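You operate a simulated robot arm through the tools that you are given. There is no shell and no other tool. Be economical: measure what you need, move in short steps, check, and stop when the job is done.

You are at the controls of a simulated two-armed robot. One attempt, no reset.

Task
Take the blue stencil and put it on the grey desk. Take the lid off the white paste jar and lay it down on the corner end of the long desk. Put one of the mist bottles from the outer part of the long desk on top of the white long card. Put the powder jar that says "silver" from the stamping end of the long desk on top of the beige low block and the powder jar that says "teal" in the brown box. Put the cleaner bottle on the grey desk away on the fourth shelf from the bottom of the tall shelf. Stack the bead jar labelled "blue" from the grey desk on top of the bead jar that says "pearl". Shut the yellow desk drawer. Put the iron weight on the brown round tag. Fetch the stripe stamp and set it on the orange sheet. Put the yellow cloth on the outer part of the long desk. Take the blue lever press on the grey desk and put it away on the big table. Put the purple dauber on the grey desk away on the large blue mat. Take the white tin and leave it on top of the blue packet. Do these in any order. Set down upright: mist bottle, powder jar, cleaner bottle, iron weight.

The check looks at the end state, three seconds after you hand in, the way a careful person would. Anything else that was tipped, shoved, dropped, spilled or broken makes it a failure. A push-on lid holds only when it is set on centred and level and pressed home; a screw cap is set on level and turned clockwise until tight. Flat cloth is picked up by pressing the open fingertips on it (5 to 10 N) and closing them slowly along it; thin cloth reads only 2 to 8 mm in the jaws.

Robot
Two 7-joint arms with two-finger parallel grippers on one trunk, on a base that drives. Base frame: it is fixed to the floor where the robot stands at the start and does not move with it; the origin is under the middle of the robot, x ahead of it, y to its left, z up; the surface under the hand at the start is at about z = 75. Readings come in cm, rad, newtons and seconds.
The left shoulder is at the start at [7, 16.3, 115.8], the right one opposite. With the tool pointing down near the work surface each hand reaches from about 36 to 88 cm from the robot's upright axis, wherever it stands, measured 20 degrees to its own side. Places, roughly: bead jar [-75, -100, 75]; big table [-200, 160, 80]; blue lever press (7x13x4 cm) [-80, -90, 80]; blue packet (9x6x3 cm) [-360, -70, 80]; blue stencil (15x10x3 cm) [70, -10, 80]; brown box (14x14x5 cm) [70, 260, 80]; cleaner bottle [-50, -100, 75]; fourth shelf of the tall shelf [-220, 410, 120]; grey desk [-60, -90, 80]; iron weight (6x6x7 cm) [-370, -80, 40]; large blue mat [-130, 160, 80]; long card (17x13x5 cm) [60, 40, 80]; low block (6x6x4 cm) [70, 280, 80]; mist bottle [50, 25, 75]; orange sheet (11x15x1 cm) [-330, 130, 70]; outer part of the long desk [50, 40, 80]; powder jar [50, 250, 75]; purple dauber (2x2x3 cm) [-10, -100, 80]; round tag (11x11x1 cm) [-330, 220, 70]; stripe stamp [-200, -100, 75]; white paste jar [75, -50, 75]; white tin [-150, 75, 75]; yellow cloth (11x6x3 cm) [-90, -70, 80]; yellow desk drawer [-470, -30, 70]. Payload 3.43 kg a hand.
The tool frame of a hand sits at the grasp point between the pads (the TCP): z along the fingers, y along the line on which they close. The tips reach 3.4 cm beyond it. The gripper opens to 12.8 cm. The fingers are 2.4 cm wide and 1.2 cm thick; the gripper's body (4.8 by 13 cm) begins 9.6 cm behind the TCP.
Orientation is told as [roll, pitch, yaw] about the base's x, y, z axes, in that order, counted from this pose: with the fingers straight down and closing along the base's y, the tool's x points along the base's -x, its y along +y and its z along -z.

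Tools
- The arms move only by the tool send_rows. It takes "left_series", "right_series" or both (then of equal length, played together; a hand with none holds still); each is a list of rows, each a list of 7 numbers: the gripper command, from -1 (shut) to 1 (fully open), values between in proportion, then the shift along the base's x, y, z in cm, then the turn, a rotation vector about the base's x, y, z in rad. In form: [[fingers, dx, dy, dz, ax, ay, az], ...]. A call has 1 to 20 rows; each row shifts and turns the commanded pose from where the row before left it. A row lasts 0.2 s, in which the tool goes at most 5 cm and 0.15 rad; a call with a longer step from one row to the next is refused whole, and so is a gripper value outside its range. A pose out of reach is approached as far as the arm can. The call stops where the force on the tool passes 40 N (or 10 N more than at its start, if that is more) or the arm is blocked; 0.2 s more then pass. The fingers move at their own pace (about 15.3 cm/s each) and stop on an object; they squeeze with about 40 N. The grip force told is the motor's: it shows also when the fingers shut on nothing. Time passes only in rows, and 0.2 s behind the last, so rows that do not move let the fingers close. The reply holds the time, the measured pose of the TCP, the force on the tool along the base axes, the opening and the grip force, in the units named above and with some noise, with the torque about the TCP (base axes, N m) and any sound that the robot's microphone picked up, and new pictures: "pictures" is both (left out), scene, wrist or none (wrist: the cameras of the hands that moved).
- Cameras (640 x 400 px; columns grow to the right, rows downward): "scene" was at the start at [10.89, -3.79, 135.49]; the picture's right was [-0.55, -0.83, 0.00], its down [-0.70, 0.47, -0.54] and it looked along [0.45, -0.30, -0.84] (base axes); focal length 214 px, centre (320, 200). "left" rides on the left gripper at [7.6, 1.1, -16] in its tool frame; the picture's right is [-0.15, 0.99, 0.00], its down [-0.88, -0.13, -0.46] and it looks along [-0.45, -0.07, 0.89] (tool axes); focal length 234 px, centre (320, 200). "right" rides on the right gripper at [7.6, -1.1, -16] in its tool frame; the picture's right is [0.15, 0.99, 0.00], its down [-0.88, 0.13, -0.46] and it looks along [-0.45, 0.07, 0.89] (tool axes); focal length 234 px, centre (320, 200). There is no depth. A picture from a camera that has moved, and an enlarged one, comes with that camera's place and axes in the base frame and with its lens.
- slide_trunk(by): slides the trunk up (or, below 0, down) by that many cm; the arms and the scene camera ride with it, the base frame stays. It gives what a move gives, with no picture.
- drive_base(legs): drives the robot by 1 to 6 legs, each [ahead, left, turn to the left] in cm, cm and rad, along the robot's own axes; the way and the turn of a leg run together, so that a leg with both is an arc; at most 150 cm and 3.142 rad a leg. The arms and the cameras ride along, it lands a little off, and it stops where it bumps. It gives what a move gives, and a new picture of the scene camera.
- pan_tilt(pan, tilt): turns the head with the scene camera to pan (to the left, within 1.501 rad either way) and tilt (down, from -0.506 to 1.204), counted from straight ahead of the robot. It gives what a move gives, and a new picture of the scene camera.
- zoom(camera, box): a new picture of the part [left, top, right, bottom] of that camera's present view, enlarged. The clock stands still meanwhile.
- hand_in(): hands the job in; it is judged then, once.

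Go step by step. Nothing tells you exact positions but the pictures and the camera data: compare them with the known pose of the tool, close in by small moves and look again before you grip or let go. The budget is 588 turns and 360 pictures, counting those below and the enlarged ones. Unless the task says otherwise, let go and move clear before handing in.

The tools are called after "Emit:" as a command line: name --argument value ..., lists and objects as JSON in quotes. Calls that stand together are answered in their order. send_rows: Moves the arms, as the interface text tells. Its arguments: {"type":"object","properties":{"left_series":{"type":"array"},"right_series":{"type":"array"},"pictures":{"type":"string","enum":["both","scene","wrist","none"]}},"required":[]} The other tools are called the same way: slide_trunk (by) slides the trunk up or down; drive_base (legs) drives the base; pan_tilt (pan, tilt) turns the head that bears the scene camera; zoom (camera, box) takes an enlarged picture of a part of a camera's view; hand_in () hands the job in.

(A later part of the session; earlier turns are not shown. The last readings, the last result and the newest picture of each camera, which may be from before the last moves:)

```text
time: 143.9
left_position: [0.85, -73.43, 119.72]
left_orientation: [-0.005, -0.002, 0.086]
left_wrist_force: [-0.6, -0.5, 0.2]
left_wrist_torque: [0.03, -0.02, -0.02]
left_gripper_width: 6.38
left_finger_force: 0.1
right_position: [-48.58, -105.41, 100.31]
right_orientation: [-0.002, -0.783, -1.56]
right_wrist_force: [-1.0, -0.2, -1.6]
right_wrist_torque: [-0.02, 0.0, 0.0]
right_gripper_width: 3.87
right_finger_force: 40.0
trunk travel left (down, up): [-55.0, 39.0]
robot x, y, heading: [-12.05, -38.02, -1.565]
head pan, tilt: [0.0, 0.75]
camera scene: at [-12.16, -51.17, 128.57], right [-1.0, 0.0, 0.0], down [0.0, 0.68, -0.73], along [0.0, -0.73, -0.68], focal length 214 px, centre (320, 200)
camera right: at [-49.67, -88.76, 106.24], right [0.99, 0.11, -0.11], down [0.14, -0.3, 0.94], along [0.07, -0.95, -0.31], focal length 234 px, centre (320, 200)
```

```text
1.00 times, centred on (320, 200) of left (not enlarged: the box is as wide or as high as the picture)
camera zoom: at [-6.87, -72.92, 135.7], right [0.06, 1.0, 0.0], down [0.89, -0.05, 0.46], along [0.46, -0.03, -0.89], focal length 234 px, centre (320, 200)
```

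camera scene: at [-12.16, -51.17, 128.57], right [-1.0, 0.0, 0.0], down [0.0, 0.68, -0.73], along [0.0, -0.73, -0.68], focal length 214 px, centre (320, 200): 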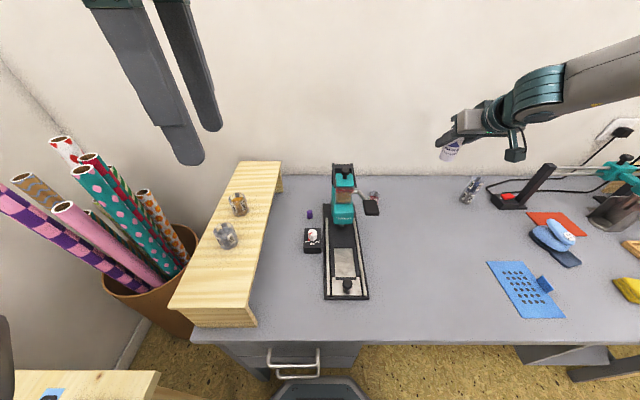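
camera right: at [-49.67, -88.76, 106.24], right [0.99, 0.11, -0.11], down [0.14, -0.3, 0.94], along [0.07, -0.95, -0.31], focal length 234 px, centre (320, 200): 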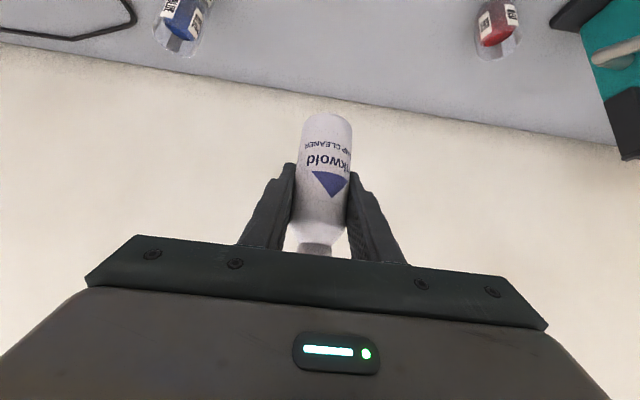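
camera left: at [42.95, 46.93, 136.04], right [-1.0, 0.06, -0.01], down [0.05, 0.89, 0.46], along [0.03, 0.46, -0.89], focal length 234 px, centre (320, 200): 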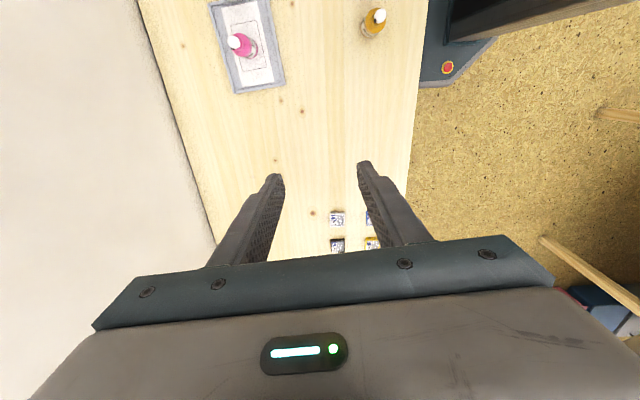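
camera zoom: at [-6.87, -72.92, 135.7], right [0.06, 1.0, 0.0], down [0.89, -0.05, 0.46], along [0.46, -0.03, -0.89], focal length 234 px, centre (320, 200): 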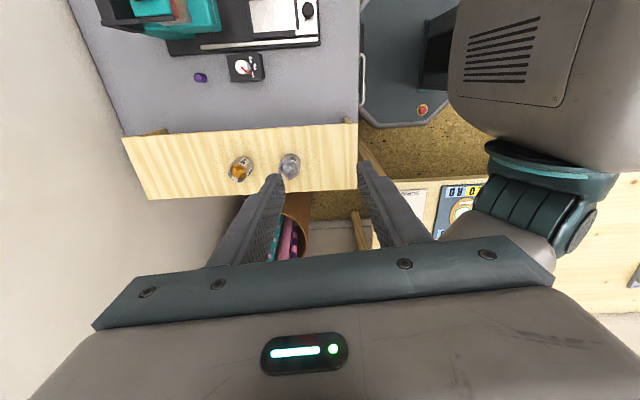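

Dauber at [-8.8,-100.2], between machine (x<-16.7) and riser (x>1). I turn the left hand to close along x and go above it.

Emit:
send_rows --left_series '[[-0.3, -0.8, 0, 0, 0, 0, -0.138], [-0.3, -0.8, -1, 0, 0, 0, -0.138], [-0.3, -0.8, -2, 0, 0, 0, -0.138], [-0.3, -0.8, -3, 0, 0, 0, -0.138], [-0.3, -0.8, -3, 0, 0, 0, -0.138], [-0.3, -0.8, -3, 0, 0, 0, -0.138], [-0.3, -0.8, -3, 0, 0, 0, -0.138], [-0.3, -0.8, -3, 0, 0, 0, -0.138], [-0.3, -0.8, -3, -2, 0, 0, -0.138], [-0.3, -0.8, -3, -2, 0, 0, -0.138], [-0.3, -0.8, -2.8, -3, 0, 0, -0.138], [-0.3, -0.6, 0, -3, 0, 0, -0.138], [-0.3, 0, 0, 0, 0, 0, 0]]' --pictures "both"

```text
time: 146.7
left_position: [-8.69, -100.01, 109.76]
left_orientation: [-0.008, -0.003, -1.57]
left_wrist_force: [0.1, 0.0, 0.3]
left_wrist_torque: [0.02, -0.02, 0.01]
left_gripper_width: 4.47
left_finger_force: 0.1
right_position: [-48.55, -105.35, 100.43]
right_orientation: [-0.005, -0.785, -1.56]
right_wrist_force: [0.0, -0.2, -1.0]
right_wrist_torque: [-0.01, -0.02, 0.01]
right_gripper_width: 3.87
right_finger_force: 39.8
trunk travel left (down, up): [-55.0, 39.0]
robot x, y, heading: [-12.37, -37.56, -1.568]
head pan, tilt: [0.0, 0.75]
camera scene: at [-12.18, -51.0, 128.6], right [-1.0, 0.0, 0.0], down [0.0, 0.68, -0.73], along [0.0, -0.73, -0.68], focal length 214 px, centre (320, 200)
camera left: at [-7.47, -92.44, 125.73], right [0.99, -0.15, -0.01], down [-0.13, -0.88, 0.46], along [-0.07, -0.45, -0.89], focal length 234 px, centre (320, 200)
```

scene: 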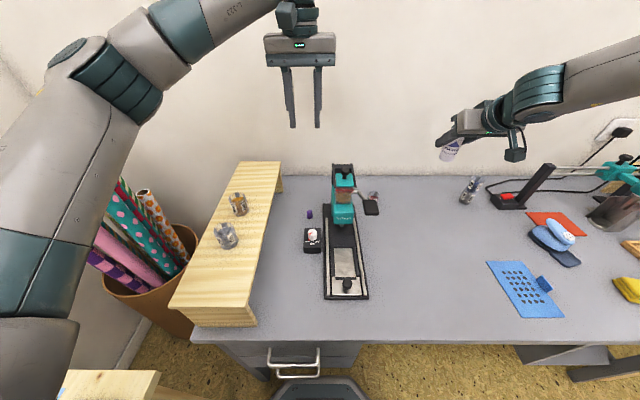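
left: 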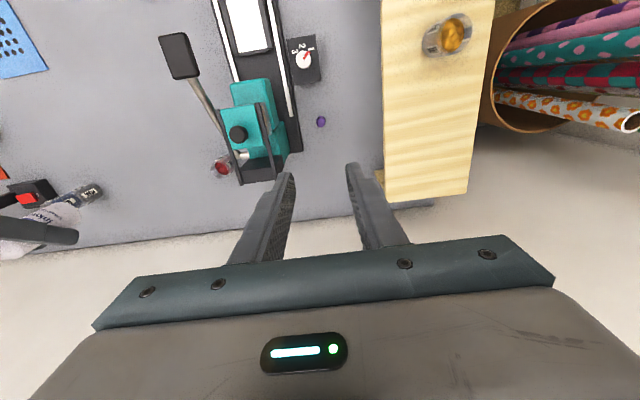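

Emit:
send_rows --left_series '[[-0.3, 0.1, 0.2, -4, 0, 0, 0], [-0.3, 0, 0, -4, 0, 0, 0], [-0.3, 0, 0, -4, 0, 0, 0], [-0.3, 0, 0, -4, 0, 0, 0], [-0.3, 0, 0, -4, 0, 0, 0], [-0.3, 0, 0, -3, 0, 0, 0], [-0.3, 0, 0, 0, 0, 0, 0]]' --pictures "both"

Emit:
zoom --camera "left" --box '[220, 60, 420, 240]'

```text
time: 148.3
left_position: [-8.56, -99.69, 86.75]
left_orientation: [-0.006, -0.002, -1.57]
left_wrist_force: [-0.5, 0.7, -0.5]
left_wrist_torque: [-0.01, 0.01, 0.0]
left_gripper_width: 4.47
left_finger_force: 0.1
right_position: [-48.74, -105.35, 100.46]
right_orientation: [-0.004, -0.786, -1.56]
right_wrist_force: [-0.5, -0.3, -0.9]
right_wrist_torque: [-0.01, 0.04, -0.04]
right_gripper_width: 3.88
right_finger_force: 39.8
trunk travel left (down, up): [-55.0, 39.0]
robot x, y, heading: [-12.26, -37.77, -1.568]
head pan, tilt: [0.0, 0.75]
camera scene: at [-12.18, -51.01, 128.6], right [-1.0, 0.0, 0.0], down [0.0, 0.68, -0.73], along [0.0, -0.73, -0.68], focal length 214 px, centre (320, 200)
camera left: at [-7.37, -92.11, 102.69], right [0.99, -0.15, -0.01], down [-0.13, -0.88, 0.46], along [-0.07, -0.45, -0.89], focal length 234 px, centre (320, 200)
```

scene: 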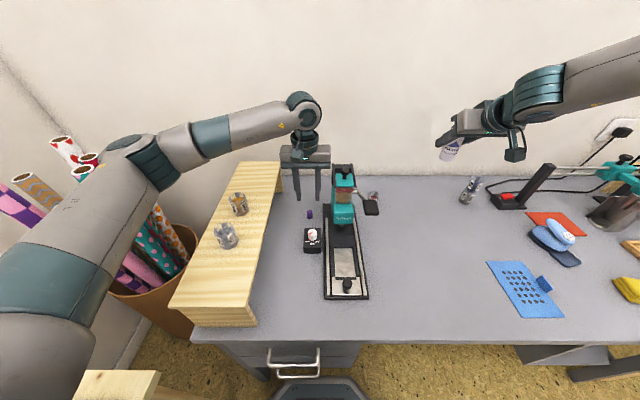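
left: 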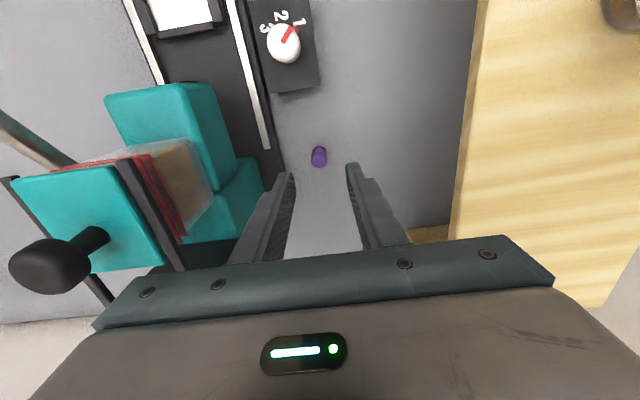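

```text
2.22 times, centred on (320, 150) of left
camera zoom: at [-7.37, -92.11, 102.69], right [0.99, -0.15, -0.01], down [-0.13, -0.88, 0.46], along [-0.07, -0.45, -0.89], focal length 520 px, centre (320, 311)
```

zoom: 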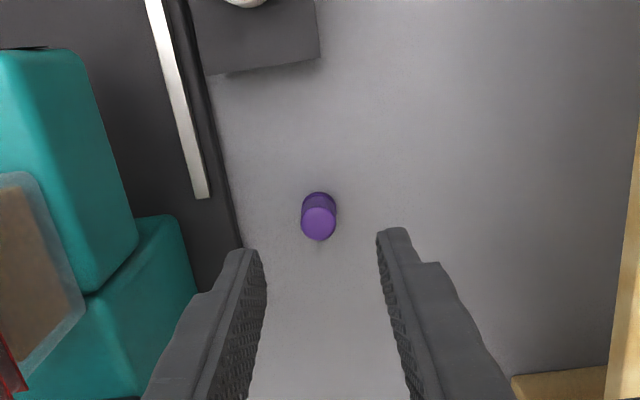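

Well aligned; I descend with a slight offset away from the machine, close and lift.

Emit:
send_rows --left_series '[[-0.3, 0.4, -0.1, -3, 0, 0, 0], [-0.3, 0, 0, -3, 0, 0, 0], [-0.3, 0, 0, -1.5, 0, 0, 0], [-0.3, 0, 0, -0.4, 0, 0, 0], [-1, 0, 0, 0, 0, 0, 0], [-1, 0, 0, 0, 0, 0, 0], [-1, 0, 0, 0, 0, 0, 0]]' --pictures "wrist"

```text
time: 149.9
left_position: [-7.99, -99.86, 78.95]
left_orientation: [-0.006, -0.002, -1.569]
left_wrist_force: [-0.2, 0.0, 0.3]
left_wrist_torque: [-0.03, 0.01, 0.04]
left_gripper_width: 1.45
left_finger_force: 39.6
right_position: [-48.52, -105.37, 100.42]
right_orientation: [-0.003, -0.787, -1.56]
right_wrist_force: [0.0, 0.8, -1.1]
right_wrist_torque: [0.01, -0.02, -0.01]
right_gripper_width: 3.86
right_finger_force: 40.0
trunk travel left (down, up): [-55.0, 39.0]
robot x, y, heading: [-12.13, -37.61, -1.57]
head pan, tilt: [0.0, 0.75]
camera left: at [-6.91, -92.36, 94.89], right [0.99, -0.15, -0.01], down [-0.13, -0.88, 0.46], along [-0.07, -0.45, -0.89], focal length 234 px, centre (320, 200)
```

left: 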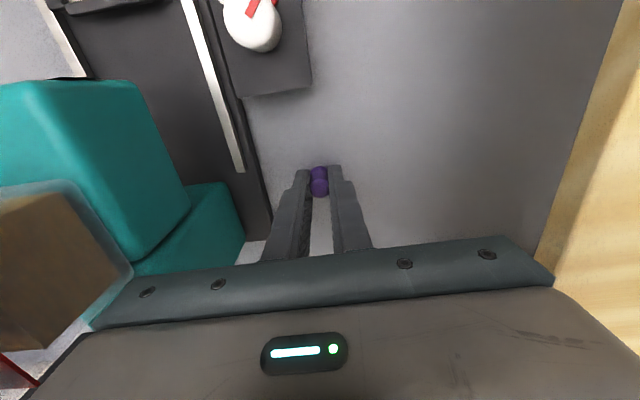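

Dauber gripped. I lift straight up and retract both hands for travel.

Emit:
send_rows --left_series '[[-1, 0, 0, 4, 0, 0, 0], [-1, 0, 0, 4.5, 0, 0, 0], [-1, 0, 0, 4.5, 0, 0, 0], [-1, 0, 0, 4.5, 0, 0, 0], [-1, 0, 0, 4.5, 0, 0, 0], [-1, 0, 0, 4.5, 0, 0, 0], [-1, 0, 0, 4.5, 0, 0, 0], [-1, 0, 4, 0, 0, 0, 0], [-1, 0, 4, 0, 0, 0, 0], [-1, 0, 4, 0, 0, 0, 0], [-1, 0, 4, 0, 0, 0, 0], [-1, 0, 4, 0, 0, 0, 0], [-1, 0, 0, 0, 0, 0, 0]]' --right_series '[[-1, 0, 0, 2, 0, 0, 0], [-1, 0, 0, 2, 0, 0, 0], [-1, 0, 0, 2, 0, 0, 0], [-1, 0, 0, 2, 0, 0, 0], [-1, 0, 2, 2, 0, 0, 0], [-1, 0, 3, 0, 0, 0, 0], [-1, 0, 4, 0, 0, 0, 0], [-1, 0, 4, 0, 0, 0, 0], [-1, 0, 4, 0, 0, 0, 0], [-1, 0, 4, 0, 0, 0, 0], [-1, 0, 4, 0, 0, 0, 0], [-1, 0, 0, 0, 0, 0, 0], [-1, 0, 0, 0, 0, 0, 0]]' --pictures "scene"

```text
time: 152.7
left_position: [-8.26, -80.07, 109.84]
left_orientation: [-0.007, -0.001, -1.569]
left_wrist_force: [-0.1, 0.2, -1.0]
left_wrist_torque: [-0.03, 0.03, 0.0]
left_gripper_width: 1.47
left_finger_force: 39.6
right_position: [-49.1, -80.79, 111.09]
right_orientation: [-0.005, -0.784, -1.561]
right_wrist_force: [0.7, 0.3, -1.8]
right_wrist_torque: [0.03, 0.02, 0.01]
right_gripper_width: 3.88
right_finger_force: 40.2
right hand out of reach, approached as far as the arm can: row 11
trunk travel left (down, up): [-55.0, 39.0]
robot x, y, heading: [-12.01, -37.74, -1.573]
head pan, tilt: [0.0, 0.75]
camera scene: at [-12.18, -51.02, 128.59], right [-1.0, 0.0, 0.0], down [0.0, 0.68, -0.73], along [0.0, -0.73, -0.68], focal length 214 px, centre (320, 200)
```

scene: 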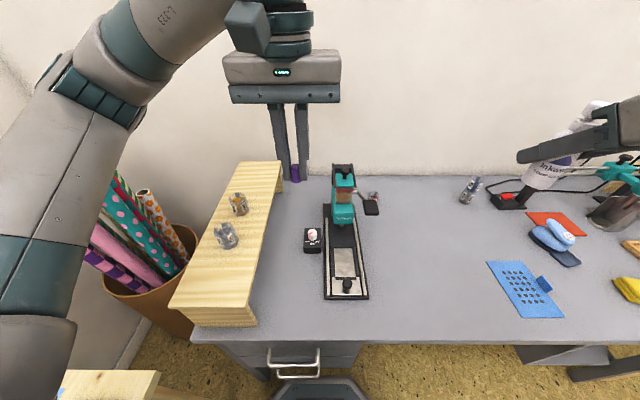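

I back away from the desk and turn right to face −x to look at the big table.

Emit:
drive_base --legs '[[-70, 0, 0], [0, 0, -1.57]]'

Emit:
pan_tilt --pan -0.6 --tilt 0.5

```text
time: 160.4
left_position: [-54.48, 28.96, 109.95]
left_orientation: [-0.007, -0.003, 3.128]
left_wrist_force: [0.1, 0.0, 0.5]
left_wrist_torque: [0.01, -0.03, 0.0]
left_gripper_width: 1.48
left_finger_force: 39.2
right_position: [-54.64, 69.87, 111.04]
right_orientation: [-0.003, -0.783, 3.135]
right_wrist_force: [0.9, -0.2, -0.7]
right_wrist_torque: [-0.03, 0.03, 0.01]
right_gripper_width: 3.87
right_finger_force: 39.8
trunk travel left (down, up): [-55.0, 39.0]
robot x, y, heading: [-12.46, 32.23, 3.13]
head pan, tilt: [0.0, 0.75]
camera scene: at [-25.39, 32.62, 128.6], right [0.01, 1.0, 0.0], down [0.68, -0.01, -0.73], along [-0.73, 0.01, -0.68], focal length 214 px, centre (320, 200)
```

scene: 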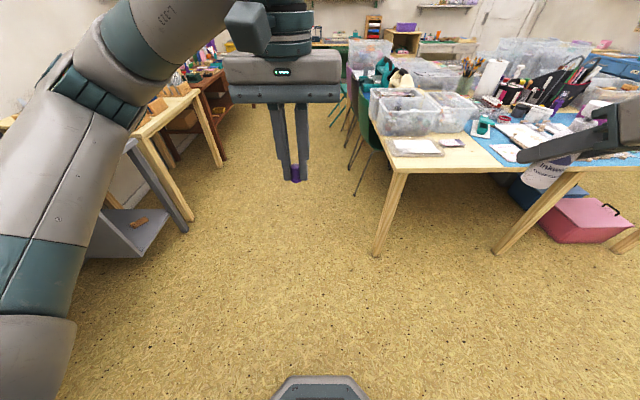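

```text
time: 161.4
left_position: [-54.48, 28.94, 109.95]
left_orientation: [-0.008, -0.003, 3.125]
left_wrist_force: [0.0, -0.8, -0.5]
left_wrist_torque: [0.01, 0.0, -0.03]
left_gripper_width: 1.51
left_finger_force: 40.0
right_position: [-54.62, 69.91, 111.02]
right_orientation: [-0.003, -0.784, 3.133]
right_wrist_force: [-0.7, -0.1, -1.7]
right_wrist_torque: [0.01, 0.01, 0.0]
right_gripper_width: 3.87
right_finger_force: 39.9
trunk travel left (down, up): [-55.0, 39.0]
robot x, y, heading: [-11.99, 32.16, 3.129]
head pan, tilt: [-0.6, 0.499]
camera scene: at [-24.55, 37.73, 130.79], right [0.58, 0.82, 0.0], down [0.39, -0.28, -0.88], along [-0.72, 0.51, -0.48], focal length 214 px, centre (320, 200)
```

scene: 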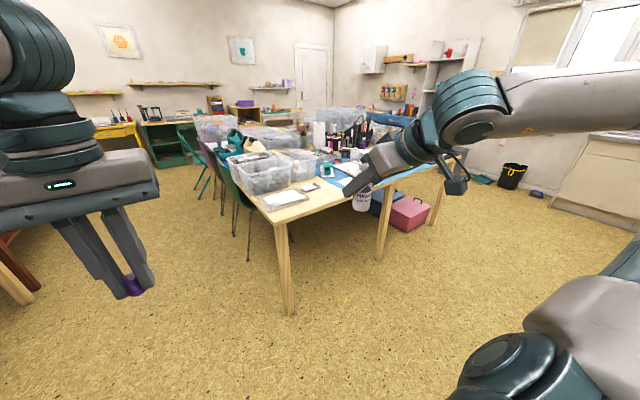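

The big table's near edge runs along x≈-110 from y≈68 to 200. I drive sideways to y≈150 and look at the mat.

Emit:
drive_base --legs '[[0, -110, 0], [40, 0, 0]]'

Emit:
pan_tilt --pan 0.0 --tilt 0.6

```text
time: 169.1
left_position: [-92.03, 139.24, 109.98]
left_orientation: [-0.007, -0.002, 3.126]
left_wrist_force: [1.0, 0.3, 0.6]
left_wrist_torque: [-0.01, 0.04, 0.01]
left_gripper_width: 1.45
left_finger_force: 40.1
right_position: [-92.09, 180.11, 110.99]
right_orientation: [-0.004, -0.782, 3.138]
right_wrist_force: [-0.5, -0.7, -0.9]
right_wrist_torque: [0.0, 0.04, -0.01]
right_gripper_width: 3.88
right_finger_force: 40.1
trunk travel left (down, up): [-55.0, 39.0]
robot x, y, heading: [-49.49, 142.62, 3.129]
head pan, tilt: [-0.6, 0.499]
camera scene: at [-62.09, 148.05, 130.79], right [0.58, 0.82, 0.0], down [0.39, -0.28, -0.88], along [-0.72, 0.51, -0.48], focal length 214 px, centre (320, 200)
```

scene: 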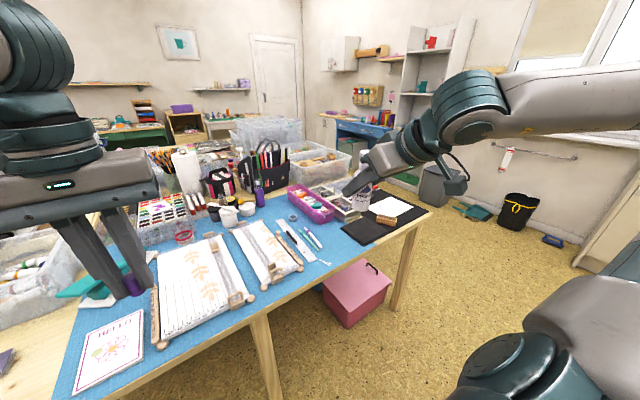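

```text
time: 170.1
left_position: [-92.03, 139.18, 109.88]
left_orientation: [-0.007, -0.002, 3.126]
left_wrist_force: [-0.5, 0.7, 0.2]
left_wrist_torque: [0.0, 0.0, -0.02]
left_gripper_width: 1.48
left_finger_force: 40.2
right_position: [-92.06, 180.07, 111.07]
right_orientation: [-0.002, -0.784, 3.137]
right_wrist_force: [-0.4, 0.2, -0.5]
right_wrist_torque: [0.01, -0.02, 0.0]
right_gripper_width: 3.91
right_finger_force: 39.4
trunk travel left (down, up): [-55.0, 39.0]
robot x, y, heading: [-49.77, 142.71, 3.126]
head pan, tilt: [0.0, 0.6]
camera scene: at [-63.46, 142.94, 129.88], right [0.01, 1.0, 0.0], down [0.57, -0.01, -0.82], along [-0.82, 0.01, -0.57], focal length 214 px, centre (320, 200)
```

scene: 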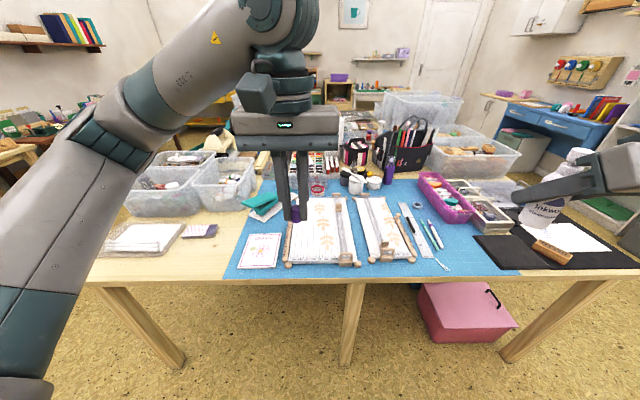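

Emit:
zoom --camera "scene" --box '[220, 160, 540, 290]'

Emit:
zoom --camera "scene" --box '[80, 140, 300, 290]'

```text
2.00 times, centred on (380, 225) of scene
camera zoom: at [-63.46, 142.94, 129.88], right [0.01, 1.0, 0.0], down [0.57, -0.01, -0.82], along [-0.82, 0.01, -0.57], focal length 429 px, centre (200, 150)
```

zoom: 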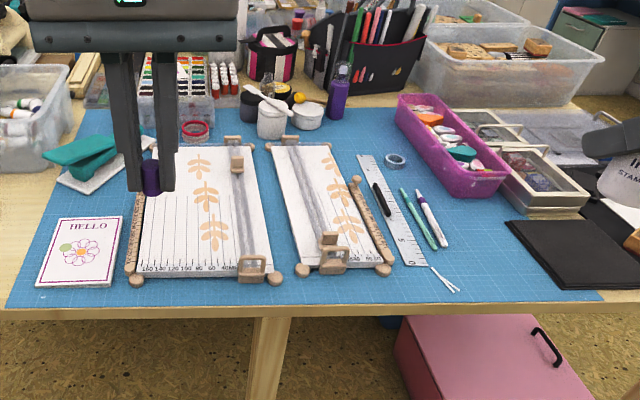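

```text
2.67 times, centred on (190, 215) of scene
camera zoom: at [-63.46, 142.94, 129.88], right [0.01, 1.0, 0.0], down [0.57, -0.01, -0.82], along [-0.82, 0.01, -0.57], focal length 572 px, centre (667, 160)
```

zoom: 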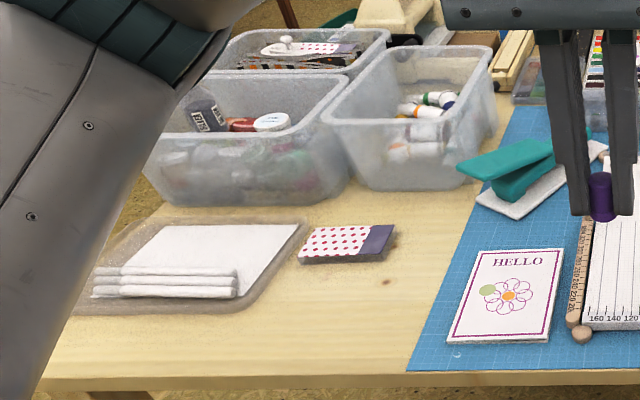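

Free mat surface lies at about [-111.5,192] between the pens and the black folder. I drive to bring it in front of the left hand.

Emit:
drive_base --legs '[[5, -73, 0]]'

Emit:
pan_tilt --pan 0.3 --tilt 0.75

```text
time: 174.1
left_position: [-95.89, 213.43, 109.93]
left_orientation: [-0.005, -0.003, 3.126]
left_wrist_force: [0.2, -0.3, -0.3]
left_wrist_torque: [0.01, -0.01, 0.0]
left_gripper_width: 1.45
left_finger_force: 39.9
right_position: [-96.01, 254.34, 111.04]
right_orientation: [-0.004, -0.784, 3.135]
right_wrist_force: [0.3, 0.6, -1.6]
right_wrist_torque: [0.0, 0.0, -0.01]
right_gripper_width: 3.88
right_finger_force: 39.5
trunk travel left (down, up): [-55.0, 39.0]
robot x, y, heading: [-53.37, 216.69, 3.127]
head pan, tilt: [0.0, 0.6]
camera scene: at [-67.38, 216.98, 129.88], right [0.02, 1.0, 0.0], down [0.57, -0.01, -0.82], along [-0.82, 0.01, -0.57], focal length 214 px, centre (320, 200)
```

scene: 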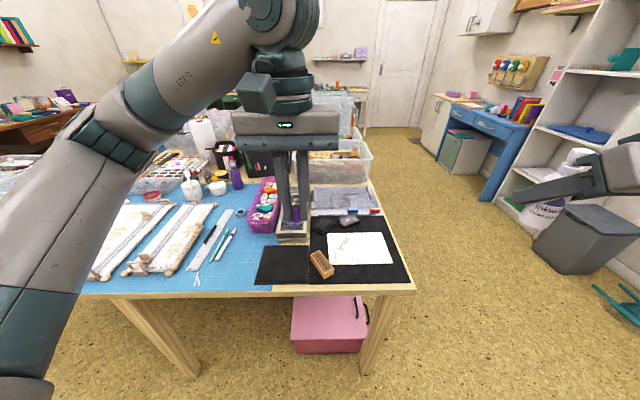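

```text
time: 174.9
left_position: [-95.85, 213.34, 109.8]
left_orientation: [-0.008, -0.003, 3.127]
left_wrist_force: [-0.5, 1.0, -0.2]
left_wrist_torque: [-0.01, 0.02, 0.0]
left_gripper_width: 1.49
left_finger_force: 39.6
right_position: [-95.96, 254.29, 111.04]
right_orientation: [-0.004, -0.784, 3.135]
right_wrist_force: [0.2, -0.1, -0.9]
right_wrist_torque: [-0.02, 0.04, 0.01]
right_gripper_width: 3.85
right_finger_force: 40.3
trunk travel left (down, up): [-55.0, 39.0]
robot x, y, heading: [-53.89, 216.39, 3.126]
head pan, tilt: [0.3, 0.75]
camera scene: at [-66.49, 214.48, 128.6], right [-0.28, 0.96, 0.0], down [0.65, 0.19, -0.73], along [-0.7, -0.2, -0.68], focal length 214 px, centre (320, 200)
```

scene: 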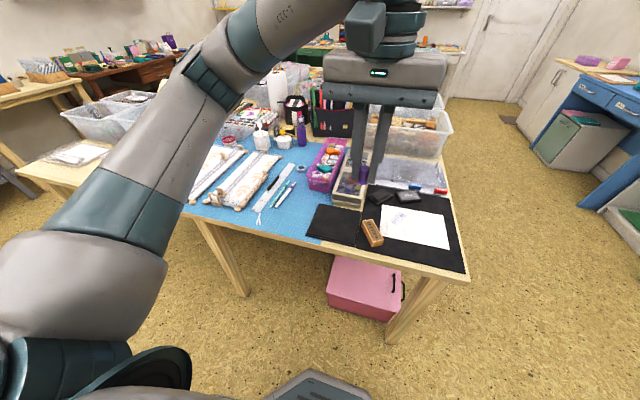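

Emit:
send_rows --left_series '[[-1, -3, -3.8, 0, 0, 0, 0], [-1, -3, -3.8, 0, 0, 0, 0], [-1, -3, -3.8, 0, 0, 0, 0], [-1, -3, -3.8, -1, 0, 0, 0], [-1, -2.6, -3.8, -1, 0, 0, 0], [-1, 0, -3.4, -3, 0, 0, 0], [-1, 0, 0, -4, 0, 0, 0], [-1, 0, 0, -4, 0, 0, 0], [-1, 0, 0, -4, 0, 0, 0], [-1, 0, 0, 0, 0, 0, 0]]' --pictures "both"

```text
time: 177.1
left_position: [-110.38, 190.97, 92.77]
left_orientation: [-0.007, -0.004, 3.123]
left_wrist_force: [0.8, 0.7, -0.2]
left_wrist_torque: [-0.04, 0.01, -0.03]
left_gripper_width: 1.5
left_finger_force: 39.6
right_position: [-95.93, 254.37, 111.01]
right_orientation: [-0.003, -0.784, 3.135]
right_wrist_force: [0.6, -0.7, -1.6]
right_wrist_torque: [-0.01, 0.03, -0.03]
right_gripper_width: 3.89
right_finger_force: 40.1
trunk travel left (down, up): [-55.0, 39.0]
robot x, y, heading: [-54.0, 216.72, 3.124]
head pan, tilt: [0.3, 0.75]
camera scene: at [-66.45, 214.54, 128.6], right [-0.28, 0.96, 0.0], down [0.65, 0.19, -0.73], along [-0.7, -0.21, -0.68], focal length 214 px, centre (320, 200)
camera left: at [-102.88, 189.67, 108.7], right [-0.16, -0.99, -0.01], down [-0.88, 0.14, 0.46], along [-0.45, 0.08, -0.89], focal length 234 px, centre (320, 200)
```

scene: 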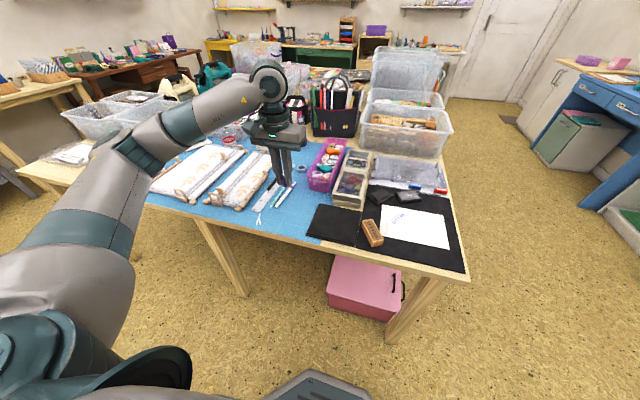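
left: 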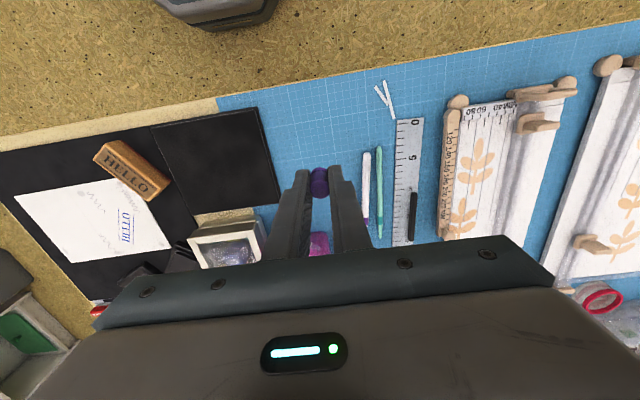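

The landing point is free blue mat. I lower, release and rise.

Emit:
send_rows --left_series '[[-1, 0, 0, -4, 0, 0, 0], [-1, 0, 0, -4, 0, 0, 0], [-1, 0, 0, -3, 0, 0, 0], [-1, 0, 0, -1.5, 0, 0, 0], [-1, 0, 0, -0.5, 0, 0, 0], [-1, 0, 0, 0, 0, 0, 0]]' --pictures "wrist"

Emit:
zoom --camera "scene" --box '[220, 140, 380, 250]'

```text
time: 178.5
left_position: [-110.51, 190.96, 79.9]
left_orientation: [-0.007, -0.004, 3.126]
left_wrist_force: [0.2, -0.9, -0.3]
left_wrist_torque: [0.01, 0.0, 0.0]
left_gripper_width: 1.48
left_finger_force: 40.0
right_position: [-96.07, 254.22, 110.94]
right_orientation: [-0.004, -0.784, 3.135]
right_wrist_force: [0.5, -0.6, -1.3]
right_wrist_torque: [0.01, -0.01, 0.02]
right_gripper_width: 3.88
right_finger_force: 40.5
trunk travel left (down, up): [-55.0, 39.0]
robot x, y, heading: [-53.29, 216.84, 3.125]
head pan, tilt: [0.3, 0.75]
camera left: at [-102.97, 189.57, 95.88], right [-0.16, -0.99, -0.01], down [-0.88, 0.14, 0.46], along [-0.45, 0.08, -0.89], focal length 234 px, centre (320, 200)
```

left: 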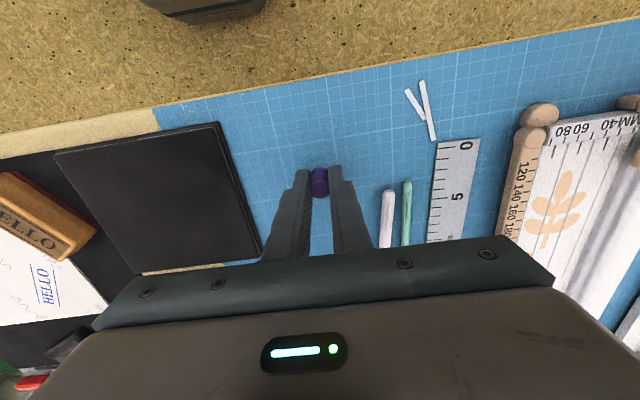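

```text
3.64 times, centred on (300, 195) of scene
camera zoom: at [-66.49, 214.49, 128.6], right [-0.28, 0.96, 0.0], down [0.65, 0.19, -0.73], along [-0.7, -0.21, -0.68], focal length 780 px, centre (393, 218)
```

zoom: 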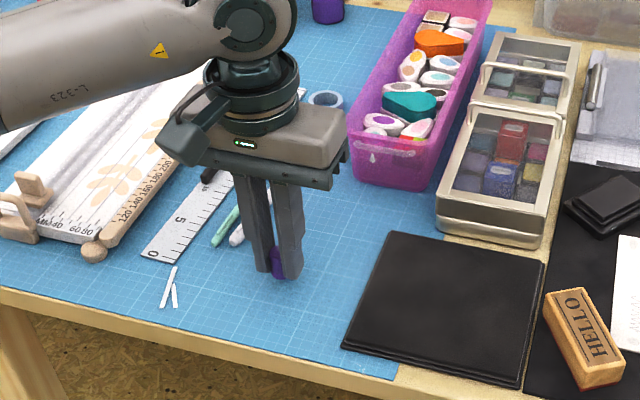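

Emit:
send_rows --left_series '[[-1, 0, 0, -0.4, 0, 0, 0], [-1, 0, 0, -0.3, 0, 0, 0], [-1, 0, 0, -0.2, 0, 0, 0], [-1, 0, 0, 0, 0, 0, 0]]' --pictures "none"

```text
time: 179.5
left_position: [-110.53, 190.75, 79.15]
left_orientation: [-0.007, -0.001, 3.126]
left_wrist_force: [0.9, -0.4, 3.8]
left_wrist_torque: [-0.03, 0.0, -0.02]
left_gripper_width: 1.47
left_finger_force: 40.0
right_position: [-95.92, 254.26, 111.05]
right_orientation: [-0.002, -0.784, 3.133]
right_wrist_force: [0.3, -0.2, -1.3]
right_wrist_torque: [0.01, 0.01, -0.01]
right_gripper_width: 3.84
right_finger_force: 40.0
trunk travel left (down, up): [-55.0, 39.0]
robot x, y, heading: [-53.01, 216.85, 3.129]
head pan, tilt: [0.3, 0.75]
```

Contact. Release and retract to a travel pose.

Emit:
send_rows --left_series '[[-0.6, 0, 0, 0, 0, 0, 0], [-0.4, 0, 0, 0, 0, 0, 0], [-0.4, 0, 0, 2, 0, 0, 0], [-0.4, 0, 0, 4, 0, 0, 0], [-0.4, 0, 0, 4.5, 0, 0, 0], [-0.4, 0, 0, 4.5, 0, 0, 0], [-0.4, 0, 0, 4.5, 0, 0, 0], [-0.4, 0, 0, 4.5, 0, 0, 0], [-0.4, 3, 3, 2, 0, 0, 0], [-0.4, 3.5, 3.5, 0, 0, 0, 0], [-0.4, 3.5, 3.5, 0, 0, 0, 0], [-0.4, 3.5, 3.5, 0, 0, 0, 0], [-0.4, 0, 0, 0, 0, 0, 0]]' --pictures "none"

Emit:
zoom --camera "scene" --box '[220, 140, 380, 250]'

Emit:
pan_tilt --pan -0.9 --tilt 0.2

```text
time: 182.3
left_position: [-97.23, 204.35, 104.86]
left_orientation: [-0.009, -0.004, 3.126]
left_wrist_force: [-0.6, -0.7, 0.9]
left_wrist_torque: [0.05, -0.04, 0.01]
left_gripper_width: 3.83
left_finger_force: 0.1
right_position: [-96.01, 254.05, 111.2]
right_orientation: [-0.005, -0.783, 3.135]
right_wrist_force: [-0.6, -0.2, -1.1]
right_wrist_torque: [0.02, 0.01, -0.01]
right_gripper_width: 3.88
right_finger_force: 39.9
trunk travel left (down, up): [-55.0, 39.0]
robot x, y, heading: [-53.41, 216.74, 3.124]
head pan, tilt: [0.3, 0.75]
```

```text
3.64 times, centred on (300, 195) of scene
camera zoom: at [-66.5, 214.36, 128.59], right [-0.28, 0.96, 0.0], down [0.65, 0.19, -0.73], along [-0.7, -0.2, -0.68], focal length 780 px, centre (393, 218)
```

zoom: 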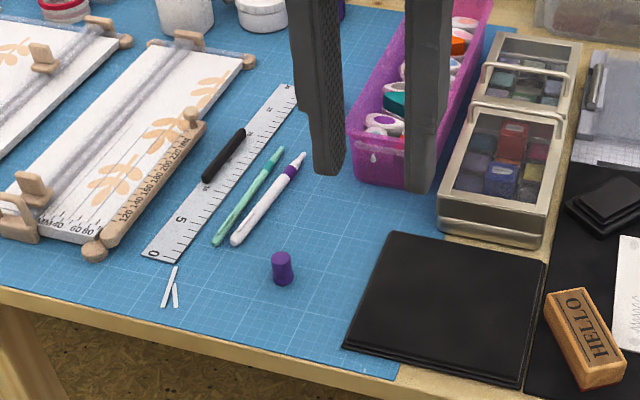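

```text
time: 183.7
left_position: [-97.23, 204.45, 104.89]
left_orientation: [-0.005, 0.001, 3.125]
left_wrist_force: [-0.7, -0.3, 0.1]
left_wrist_torque: [0.0, 0.0, -0.01]
left_gripper_width: 3.85
left_finger_force: 0.2
right_position: [-96.05, 254.23, 111.02]
right_orientation: [-0.004, -0.783, 3.134]
right_wrist_force: [-0.2, 0.0, -1.1]
right_wrist_torque: [-0.04, 0.02, 0.01]
right_gripper_width: 3.9
right_finger_force: 40.6
trunk travel left (down, up): [-55.0, 39.0]
robot x, y, heading: [-53.7, 216.63, 3.127]
head pan, tilt: [-0.901, 0.201]
camera scene: at [-64.22, 224.2, 133.56], right [0.79, 0.61, 0.0], down [0.12, -0.16, -0.98], along [-0.6, 0.78, -0.2], focal length 214 px, centre (320, 200)
```

scene: 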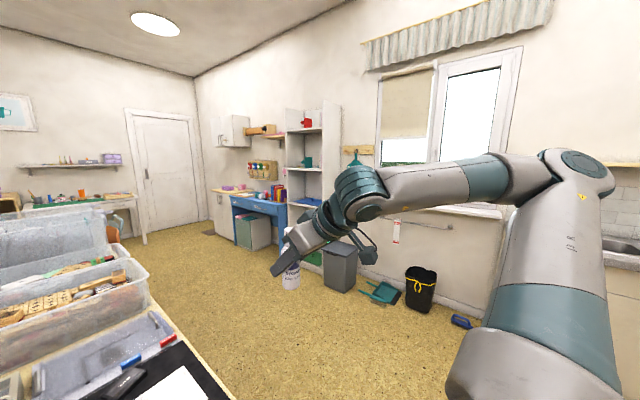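

The dauber stands on the mat. Zoom on the tall shelf.

Emit:
zoom --camera "scene" --box '[230, 90, 400, 310]'

```text
1.82 times, centred on (315, 200) of scene
camera zoom: at [-64.22, 224.2, 133.56], right [0.79, 0.61, 0.0], down [0.12, -0.16, -0.98], along [-0.6, 0.78, -0.2], focal length 390 px, centre (329, 200)
```

zoom: 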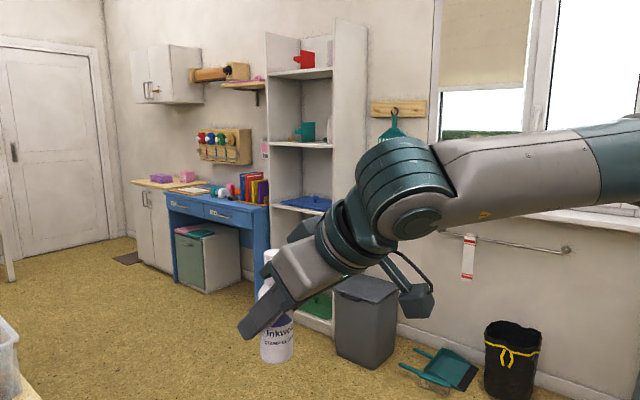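

The fourth shelf (teal cup) is at z≈120, opening about x −247…−193, front y≈393. I raise the trunk and drive round the table to face it.

Emit:
slide_trunk --by 22

Emit:
drive_base --legs '[[0, -85, 0], [145, 0, 0], [45, 0, 0], [0, 0, -1.56]]'

Emit:
pan_tilt --pan -0.3 --tilt 0.35

```text
time: 186.0
left_position: [-97.24, 204.31, 126.94]
left_orientation: [-0.006, -0.003, 3.126]
left_wrist_force: [-0.4, -0.6, -0.2]
left_wrist_torque: [-0.02, -0.01, -0.01]
left_gripper_width: 3.82
left_finger_force: 0.1
right_position: [-95.98, 254.27, 132.93]
right_orientation: [-0.003, -0.782, 3.135]
right_wrist_force: [-0.2, 0.0, -1.5]
right_wrist_torque: [0.0, 0.02, 0.02]
right_gripper_width: 3.88
right_finger_force: 40.1
trunk travel left (down, up): [-77.0, 17.0]
robot x, y, heading: [-53.21, 216.91, 3.121]
head pan, tilt: [-0.901, 0.201]
```

```text
time: 203.4
left_position: [-254.58, 346.79, 126.84]
left_orientation: [-0.006, -0.001, 1.581]
left_wrist_force: [0.2, 0.9, 0.9]
left_wrist_torque: [0.02, -0.03, -0.02]
left_gripper_width: 3.84
left_finger_force: 0.1
right_position: [-204.65, 346.78, 133.08]
right_orientation: [-0.003, -0.784, 1.588]
right_wrist_force: [1.3, -0.1, -0.7]
right_wrist_torque: [-0.01, -0.01, 0.01]
right_gripper_width: 3.9
right_finger_force: 39.8
trunk travel left (down, up): [-77.0, 17.0]
robot x, y, heading: [-241.09, 303.56, 1.58]
head pan, tilt: [-0.901, 0.201]
camera scene: at [-233.81, 314.41, 155.56], right [0.63, -0.78, 0.0], down [-0.15, -0.13, -0.98], along [0.76, 0.62, -0.2], focal length 214 px, centre (320, 200)
```

scene: 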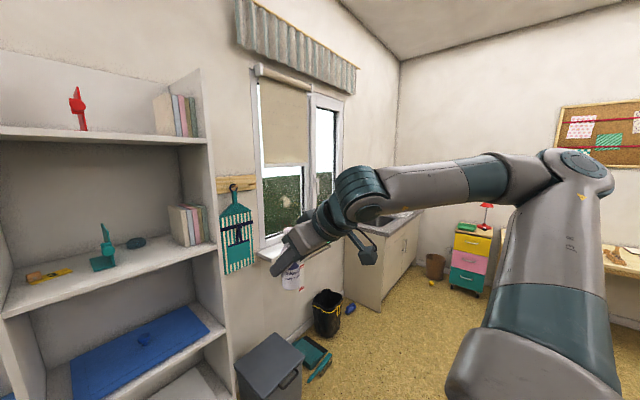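

```text
time: 204.4
left_position: [-254.46, 346.79, 126.96]
left_orientation: [-0.006, -0.003, 1.582]
left_wrist_force: [-0.9, 0.1, -0.2]
left_wrist_torque: [-0.05, -0.02, 0.0]
left_gripper_width: 3.86
left_finger_force: 0.1
right_position: [-204.62, 346.75, 133.0]
right_orientation: [-0.004, -0.783, 1.592]
right_wrist_force: [-0.4, -0.5, -1.5]
right_wrist_torque: [0.01, -0.01, 0.02]
right_gripper_width: 3.91
right_finger_force: 40.0
trunk travel left (down, up): [-77.0, 17.0]
robot x, y, heading: [-241.02, 303.15, 1.583]
head pan, tilt: [-0.3, 0.351]
camera scene: at [-238.37, 317.46, 154.16], right [0.96, -0.29, 0.0], down [-0.1, -0.33, -0.94], along [0.27, 0.9, -0.34], focal length 214 px, centre (320, 200)
```

scene: 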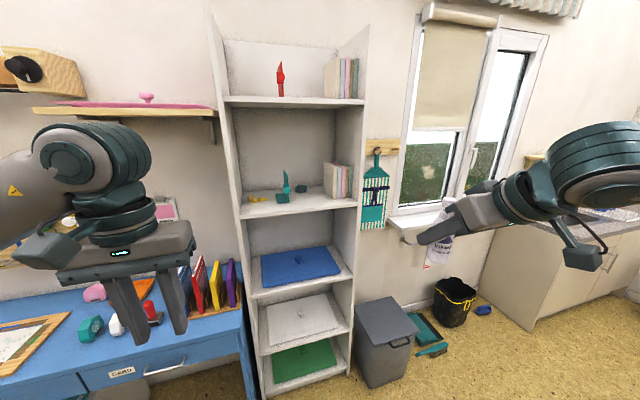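

Emit:
zoom --camera "scene" --box '[215, 90, 385, 230]'

```text
2.86 times, centred on (300, 160) of scene
camera zoom: at [-238.37, 317.46, 154.16], right [0.96, -0.29, 0.0], down [-0.1, -0.33, -0.94], along [0.27, 0.9, -0.34], focal length 613 px, centre (377, 314)
```

zoom: 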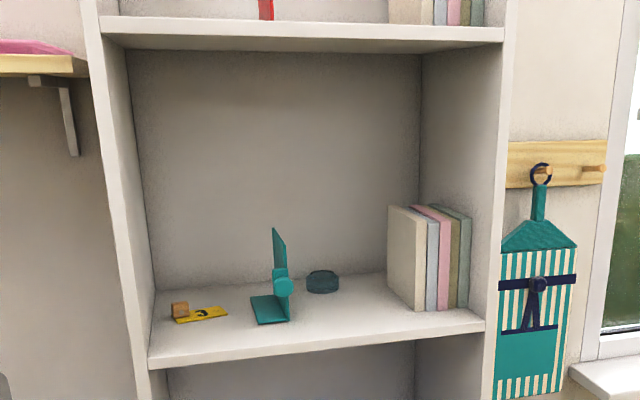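

Free spot on the fourth shelf is around [-215,403], left of the books. I drive ahead 33 cm while pulling the left hand back.

Emit:
send_rows --left_series '[[-0.4, 0, -3, 0, 0, 0, 0], [-0.4, 0, -3, 0, 0, 0, 0], [-0.4, 0, -3, 0, 0, 0, 0]]' --pictures "none"

Emit:
drive_base --legs '[[33, 0, 0]]'

```text
time: 205.2
left_position: [-254.3, 337.86, 126.96]
left_orientation: [-0.006, -0.001, 1.579]
left_wrist_force: [0.8, 0.0, -0.3]
left_wrist_torque: [0.02, 0.04, 0.03]
left_gripper_width: 3.81
left_finger_force: 0.1
right_position: [-204.58, 346.9, 133.08]
right_orientation: [-0.003, -0.782, 1.59]
right_wrist_force: [0.1, 0.9, -2.0]
right_wrist_torque: [0.04, 0.02, 0.02]
right_gripper_width: 3.9
right_finger_force: 39.6
trunk travel left (down, up): [-77.0, 17.0]
robot x, y, heading: [-241.36, 303.16, 1.584]
head pan, tilt: [-0.3, 0.351]
```

```text
time: 207.3
left_position: [-254.96, 370.02, 127.07]
left_orientation: [-0.007, -0.003, 1.587]
left_wrist_force: [0.2, 0.4, -0.5]
left_wrist_torque: [0.01, 0.02, 0.03]
left_gripper_width: 3.82
left_finger_force: 0.0
right_position: [-205.29, 379.28, 133.04]
right_orientation: [-0.004, -0.784, 1.595]
right_wrist_force: [1.0, -0.4, -1.0]
right_wrist_torque: [0.03, 0.0, 0.0]
right_gripper_width: 3.89
right_finger_force: 39.7
trunk travel left (down, up): [-77.0, 17.0]
robot x, y, heading: [-241.37, 335.72, 1.582]
head pan, tilt: [-0.3, 0.351]
camera scene: at [-238.86, 349.76, 154.18], right [0.96, -0.28, 0.0], down [-0.1, -0.33, -0.94], along [0.26, 0.9, -0.34], focal length 214 px, centre (320, 200)
```

scene: 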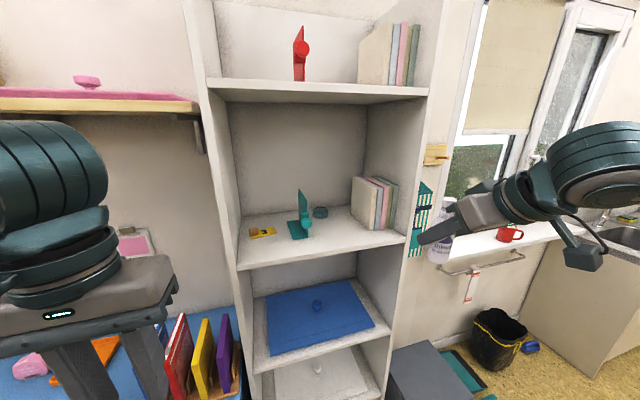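

Emit:
send_rows --right_series '[[-1, -3.3, 0, 0, 0, 0, 0], [-1, -3.3, 0, -1, 0, 0, 0], [-1, -3.1, 0, -1, 0, 0, 0], [-1, 0, 4, -1, 0, 0, 0], [-1, 0, 4, -1, 0, 0, 0], [-1, 0, 4, -1, 0, 0, 0], [-1, 0, 4, 0, 0, 0, 0], [-1, 0, 4, 0, 0, 0, 0], [-1, 0, 3, 0, 0, 0, 0], [-1, 0, 0, 0, 0, 0, 0]]' --pictures "both"

Emit:
zoom --camera "scene" --box '[220, 140, 460, 290]'

```text
time: 209.5
left_position: [-254.88, 370.1, 127.08]
left_orientation: [-0.008, 0.0, 1.587]
left_wrist_force: [-0.5, -0.6, 0.4]
left_wrist_torque: [0.01, -0.01, -0.01]
left_gripper_width: 3.84
left_finger_force: 0.0
right_position: [-214.09, 404.97, 130.66]
right_orientation: [-0.003, -0.784, 1.596]
right_wrist_force: [0.9, -0.7, -1.6]
right_wrist_torque: [0.02, 0.0, 0.01]
right_gripper_width: 3.87
right_finger_force: 40.1
right hand out of reach, approached as far as the arm can: row 1, 2, 3
trunk travel left (down, up): [-77.0, 17.0]
robot x, y, heading: [-241.21, 335.77, 1.587]
head pan, tilt: [-0.3, 0.351]
camera scene: at [-238.84, 349.83, 154.17], right [0.96, -0.28, 0.0], down [-0.1, -0.33, -0.94], along [0.26, 0.9, -0.34], focal length 214 px, centre (320, 200)
camera right: at [-212.51, 388.43, 136.72], right [-0.99, -0.13, -0.11], down [-0.14, 0.3, 0.94], along [-0.09, 0.95, -0.31], focal length 234 px, centre (320, 200)
```

scene: 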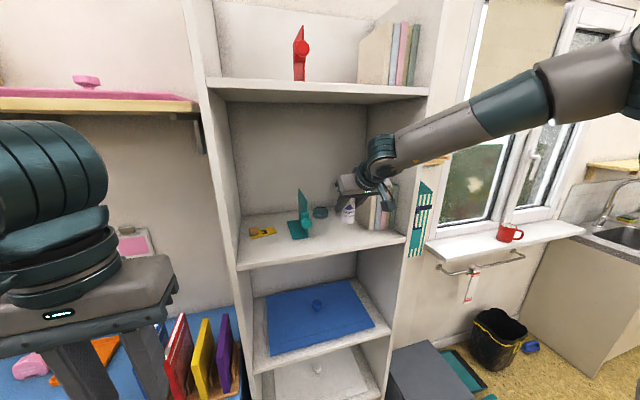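
right: 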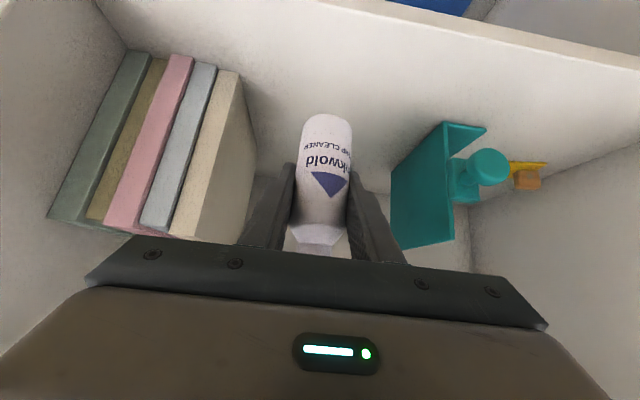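

```text
2.67 times, centred on (340, 215) of scene
camera zoom: at [-238.84, 349.83, 154.17], right [0.96, -0.28, 0.0], down [-0.1, -0.33, -0.94], along [0.26, 0.9, -0.34], focal length 572 px, centre (267, 160)
```

zoom: 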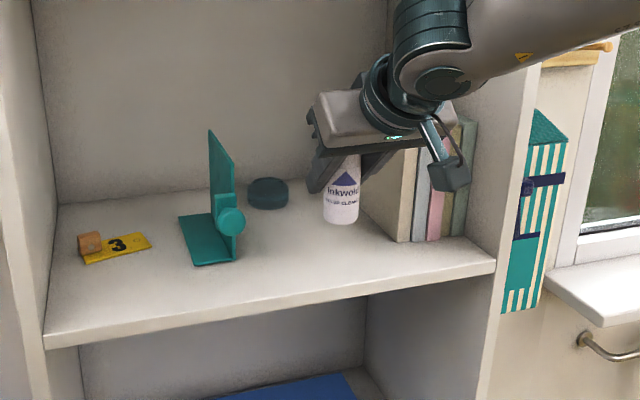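

Good clearance both sides. I lower until it touches.

Emit:
send_rows --right_series '[[-1, 0, -1, -2, 0, 0, 0], [-1, 0, 0, -1.5, 0, 0, 0], [-1, 0, 0, -0.6, 0, 0, 0], [-1, 0, 0, -0.3, 0, 0, 0], [-1, 0, 0, -0.3, 0, 0, 0], [-1, 0, 0, 0, 0, 0, 0]]' --pictures "none"

Emit:
zoom --camera "scene" --box '[290, 160, 430, 260]'

```text
time: 210.9
left_position: [-254.97, 370.22, 127.14]
left_orientation: [-0.007, -0.001, 1.586]
left_wrist_force: [-0.1, -0.9, -0.1]
left_wrist_torque: [0.01, 0.02, 0.0]
left_gripper_width: 3.84
left_finger_force: 0.1
right_position: [-214.02, 404.12, 126.02]
right_orientation: [-0.005, -0.785, 1.594]
right_wrist_force: [0.6, 0.2, -1.8]
right_wrist_torque: [0.04, 0.02, 0.01]
right_gripper_width: 3.88
right_finger_force: 39.8
trunk travel left (down, up): [-77.0, 17.0]
robot x, y, heading: [-241.03, 336.05, 1.585]
head pan, tilt: [-0.3, 0.351]
```

```text
4.00 times, centred on (360, 210) of scene
camera zoom: at [-238.89, 349.93, 154.16], right [0.96, -0.28, 0.0], down [-0.1, -0.33, -0.94], along [0.26, 0.9, -0.34], focal length 858 px, centre (160, 160)
```

zoom: 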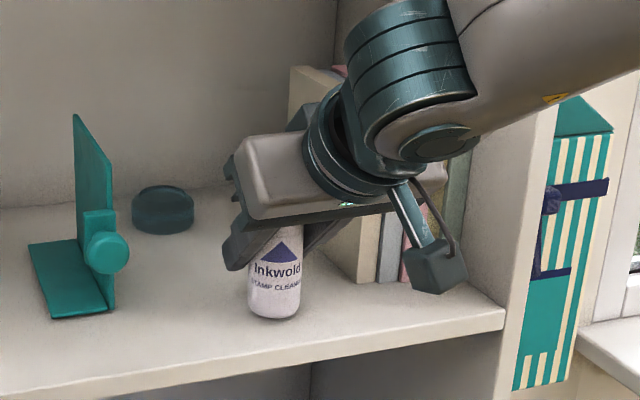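

Emit:
send_rows --right_series '[[-1, 0, 0, -0.3, 0, 0, 0], [-1, 0, 0, -0.3, 0, 0, 0], [-1, 0, 0, -0.2, 0, 0, 0], [-1, 0, 0, 0, 0, 0, 0]]' --pictures "none"

```text
time: 211.9
left_position: [-255.08, 370.19, 127.07]
left_orientation: [-0.007, 0.0, 1.584]
left_wrist_force: [0.0, 0.2, -0.1]
left_wrist_torque: [0.0, 0.0, -0.02]
left_gripper_width: 3.83
left_finger_force: 0.1
right_position: [-214.03, 404.18, 125.38]
right_orientation: [-0.004, -0.786, 1.595]
right_wrist_force: [2.1, 2.3, 9.4]
right_wrist_torque: [0.07, -0.04, -0.02]
right_gripper_width: 3.92
right_finger_force: 39.6
trunk travel left (down, up): [-77.0, 17.0]
robot x, y, heading: [-241.48, 335.88, 1.583]
head pan, tilt: [-0.3, 0.351]
```

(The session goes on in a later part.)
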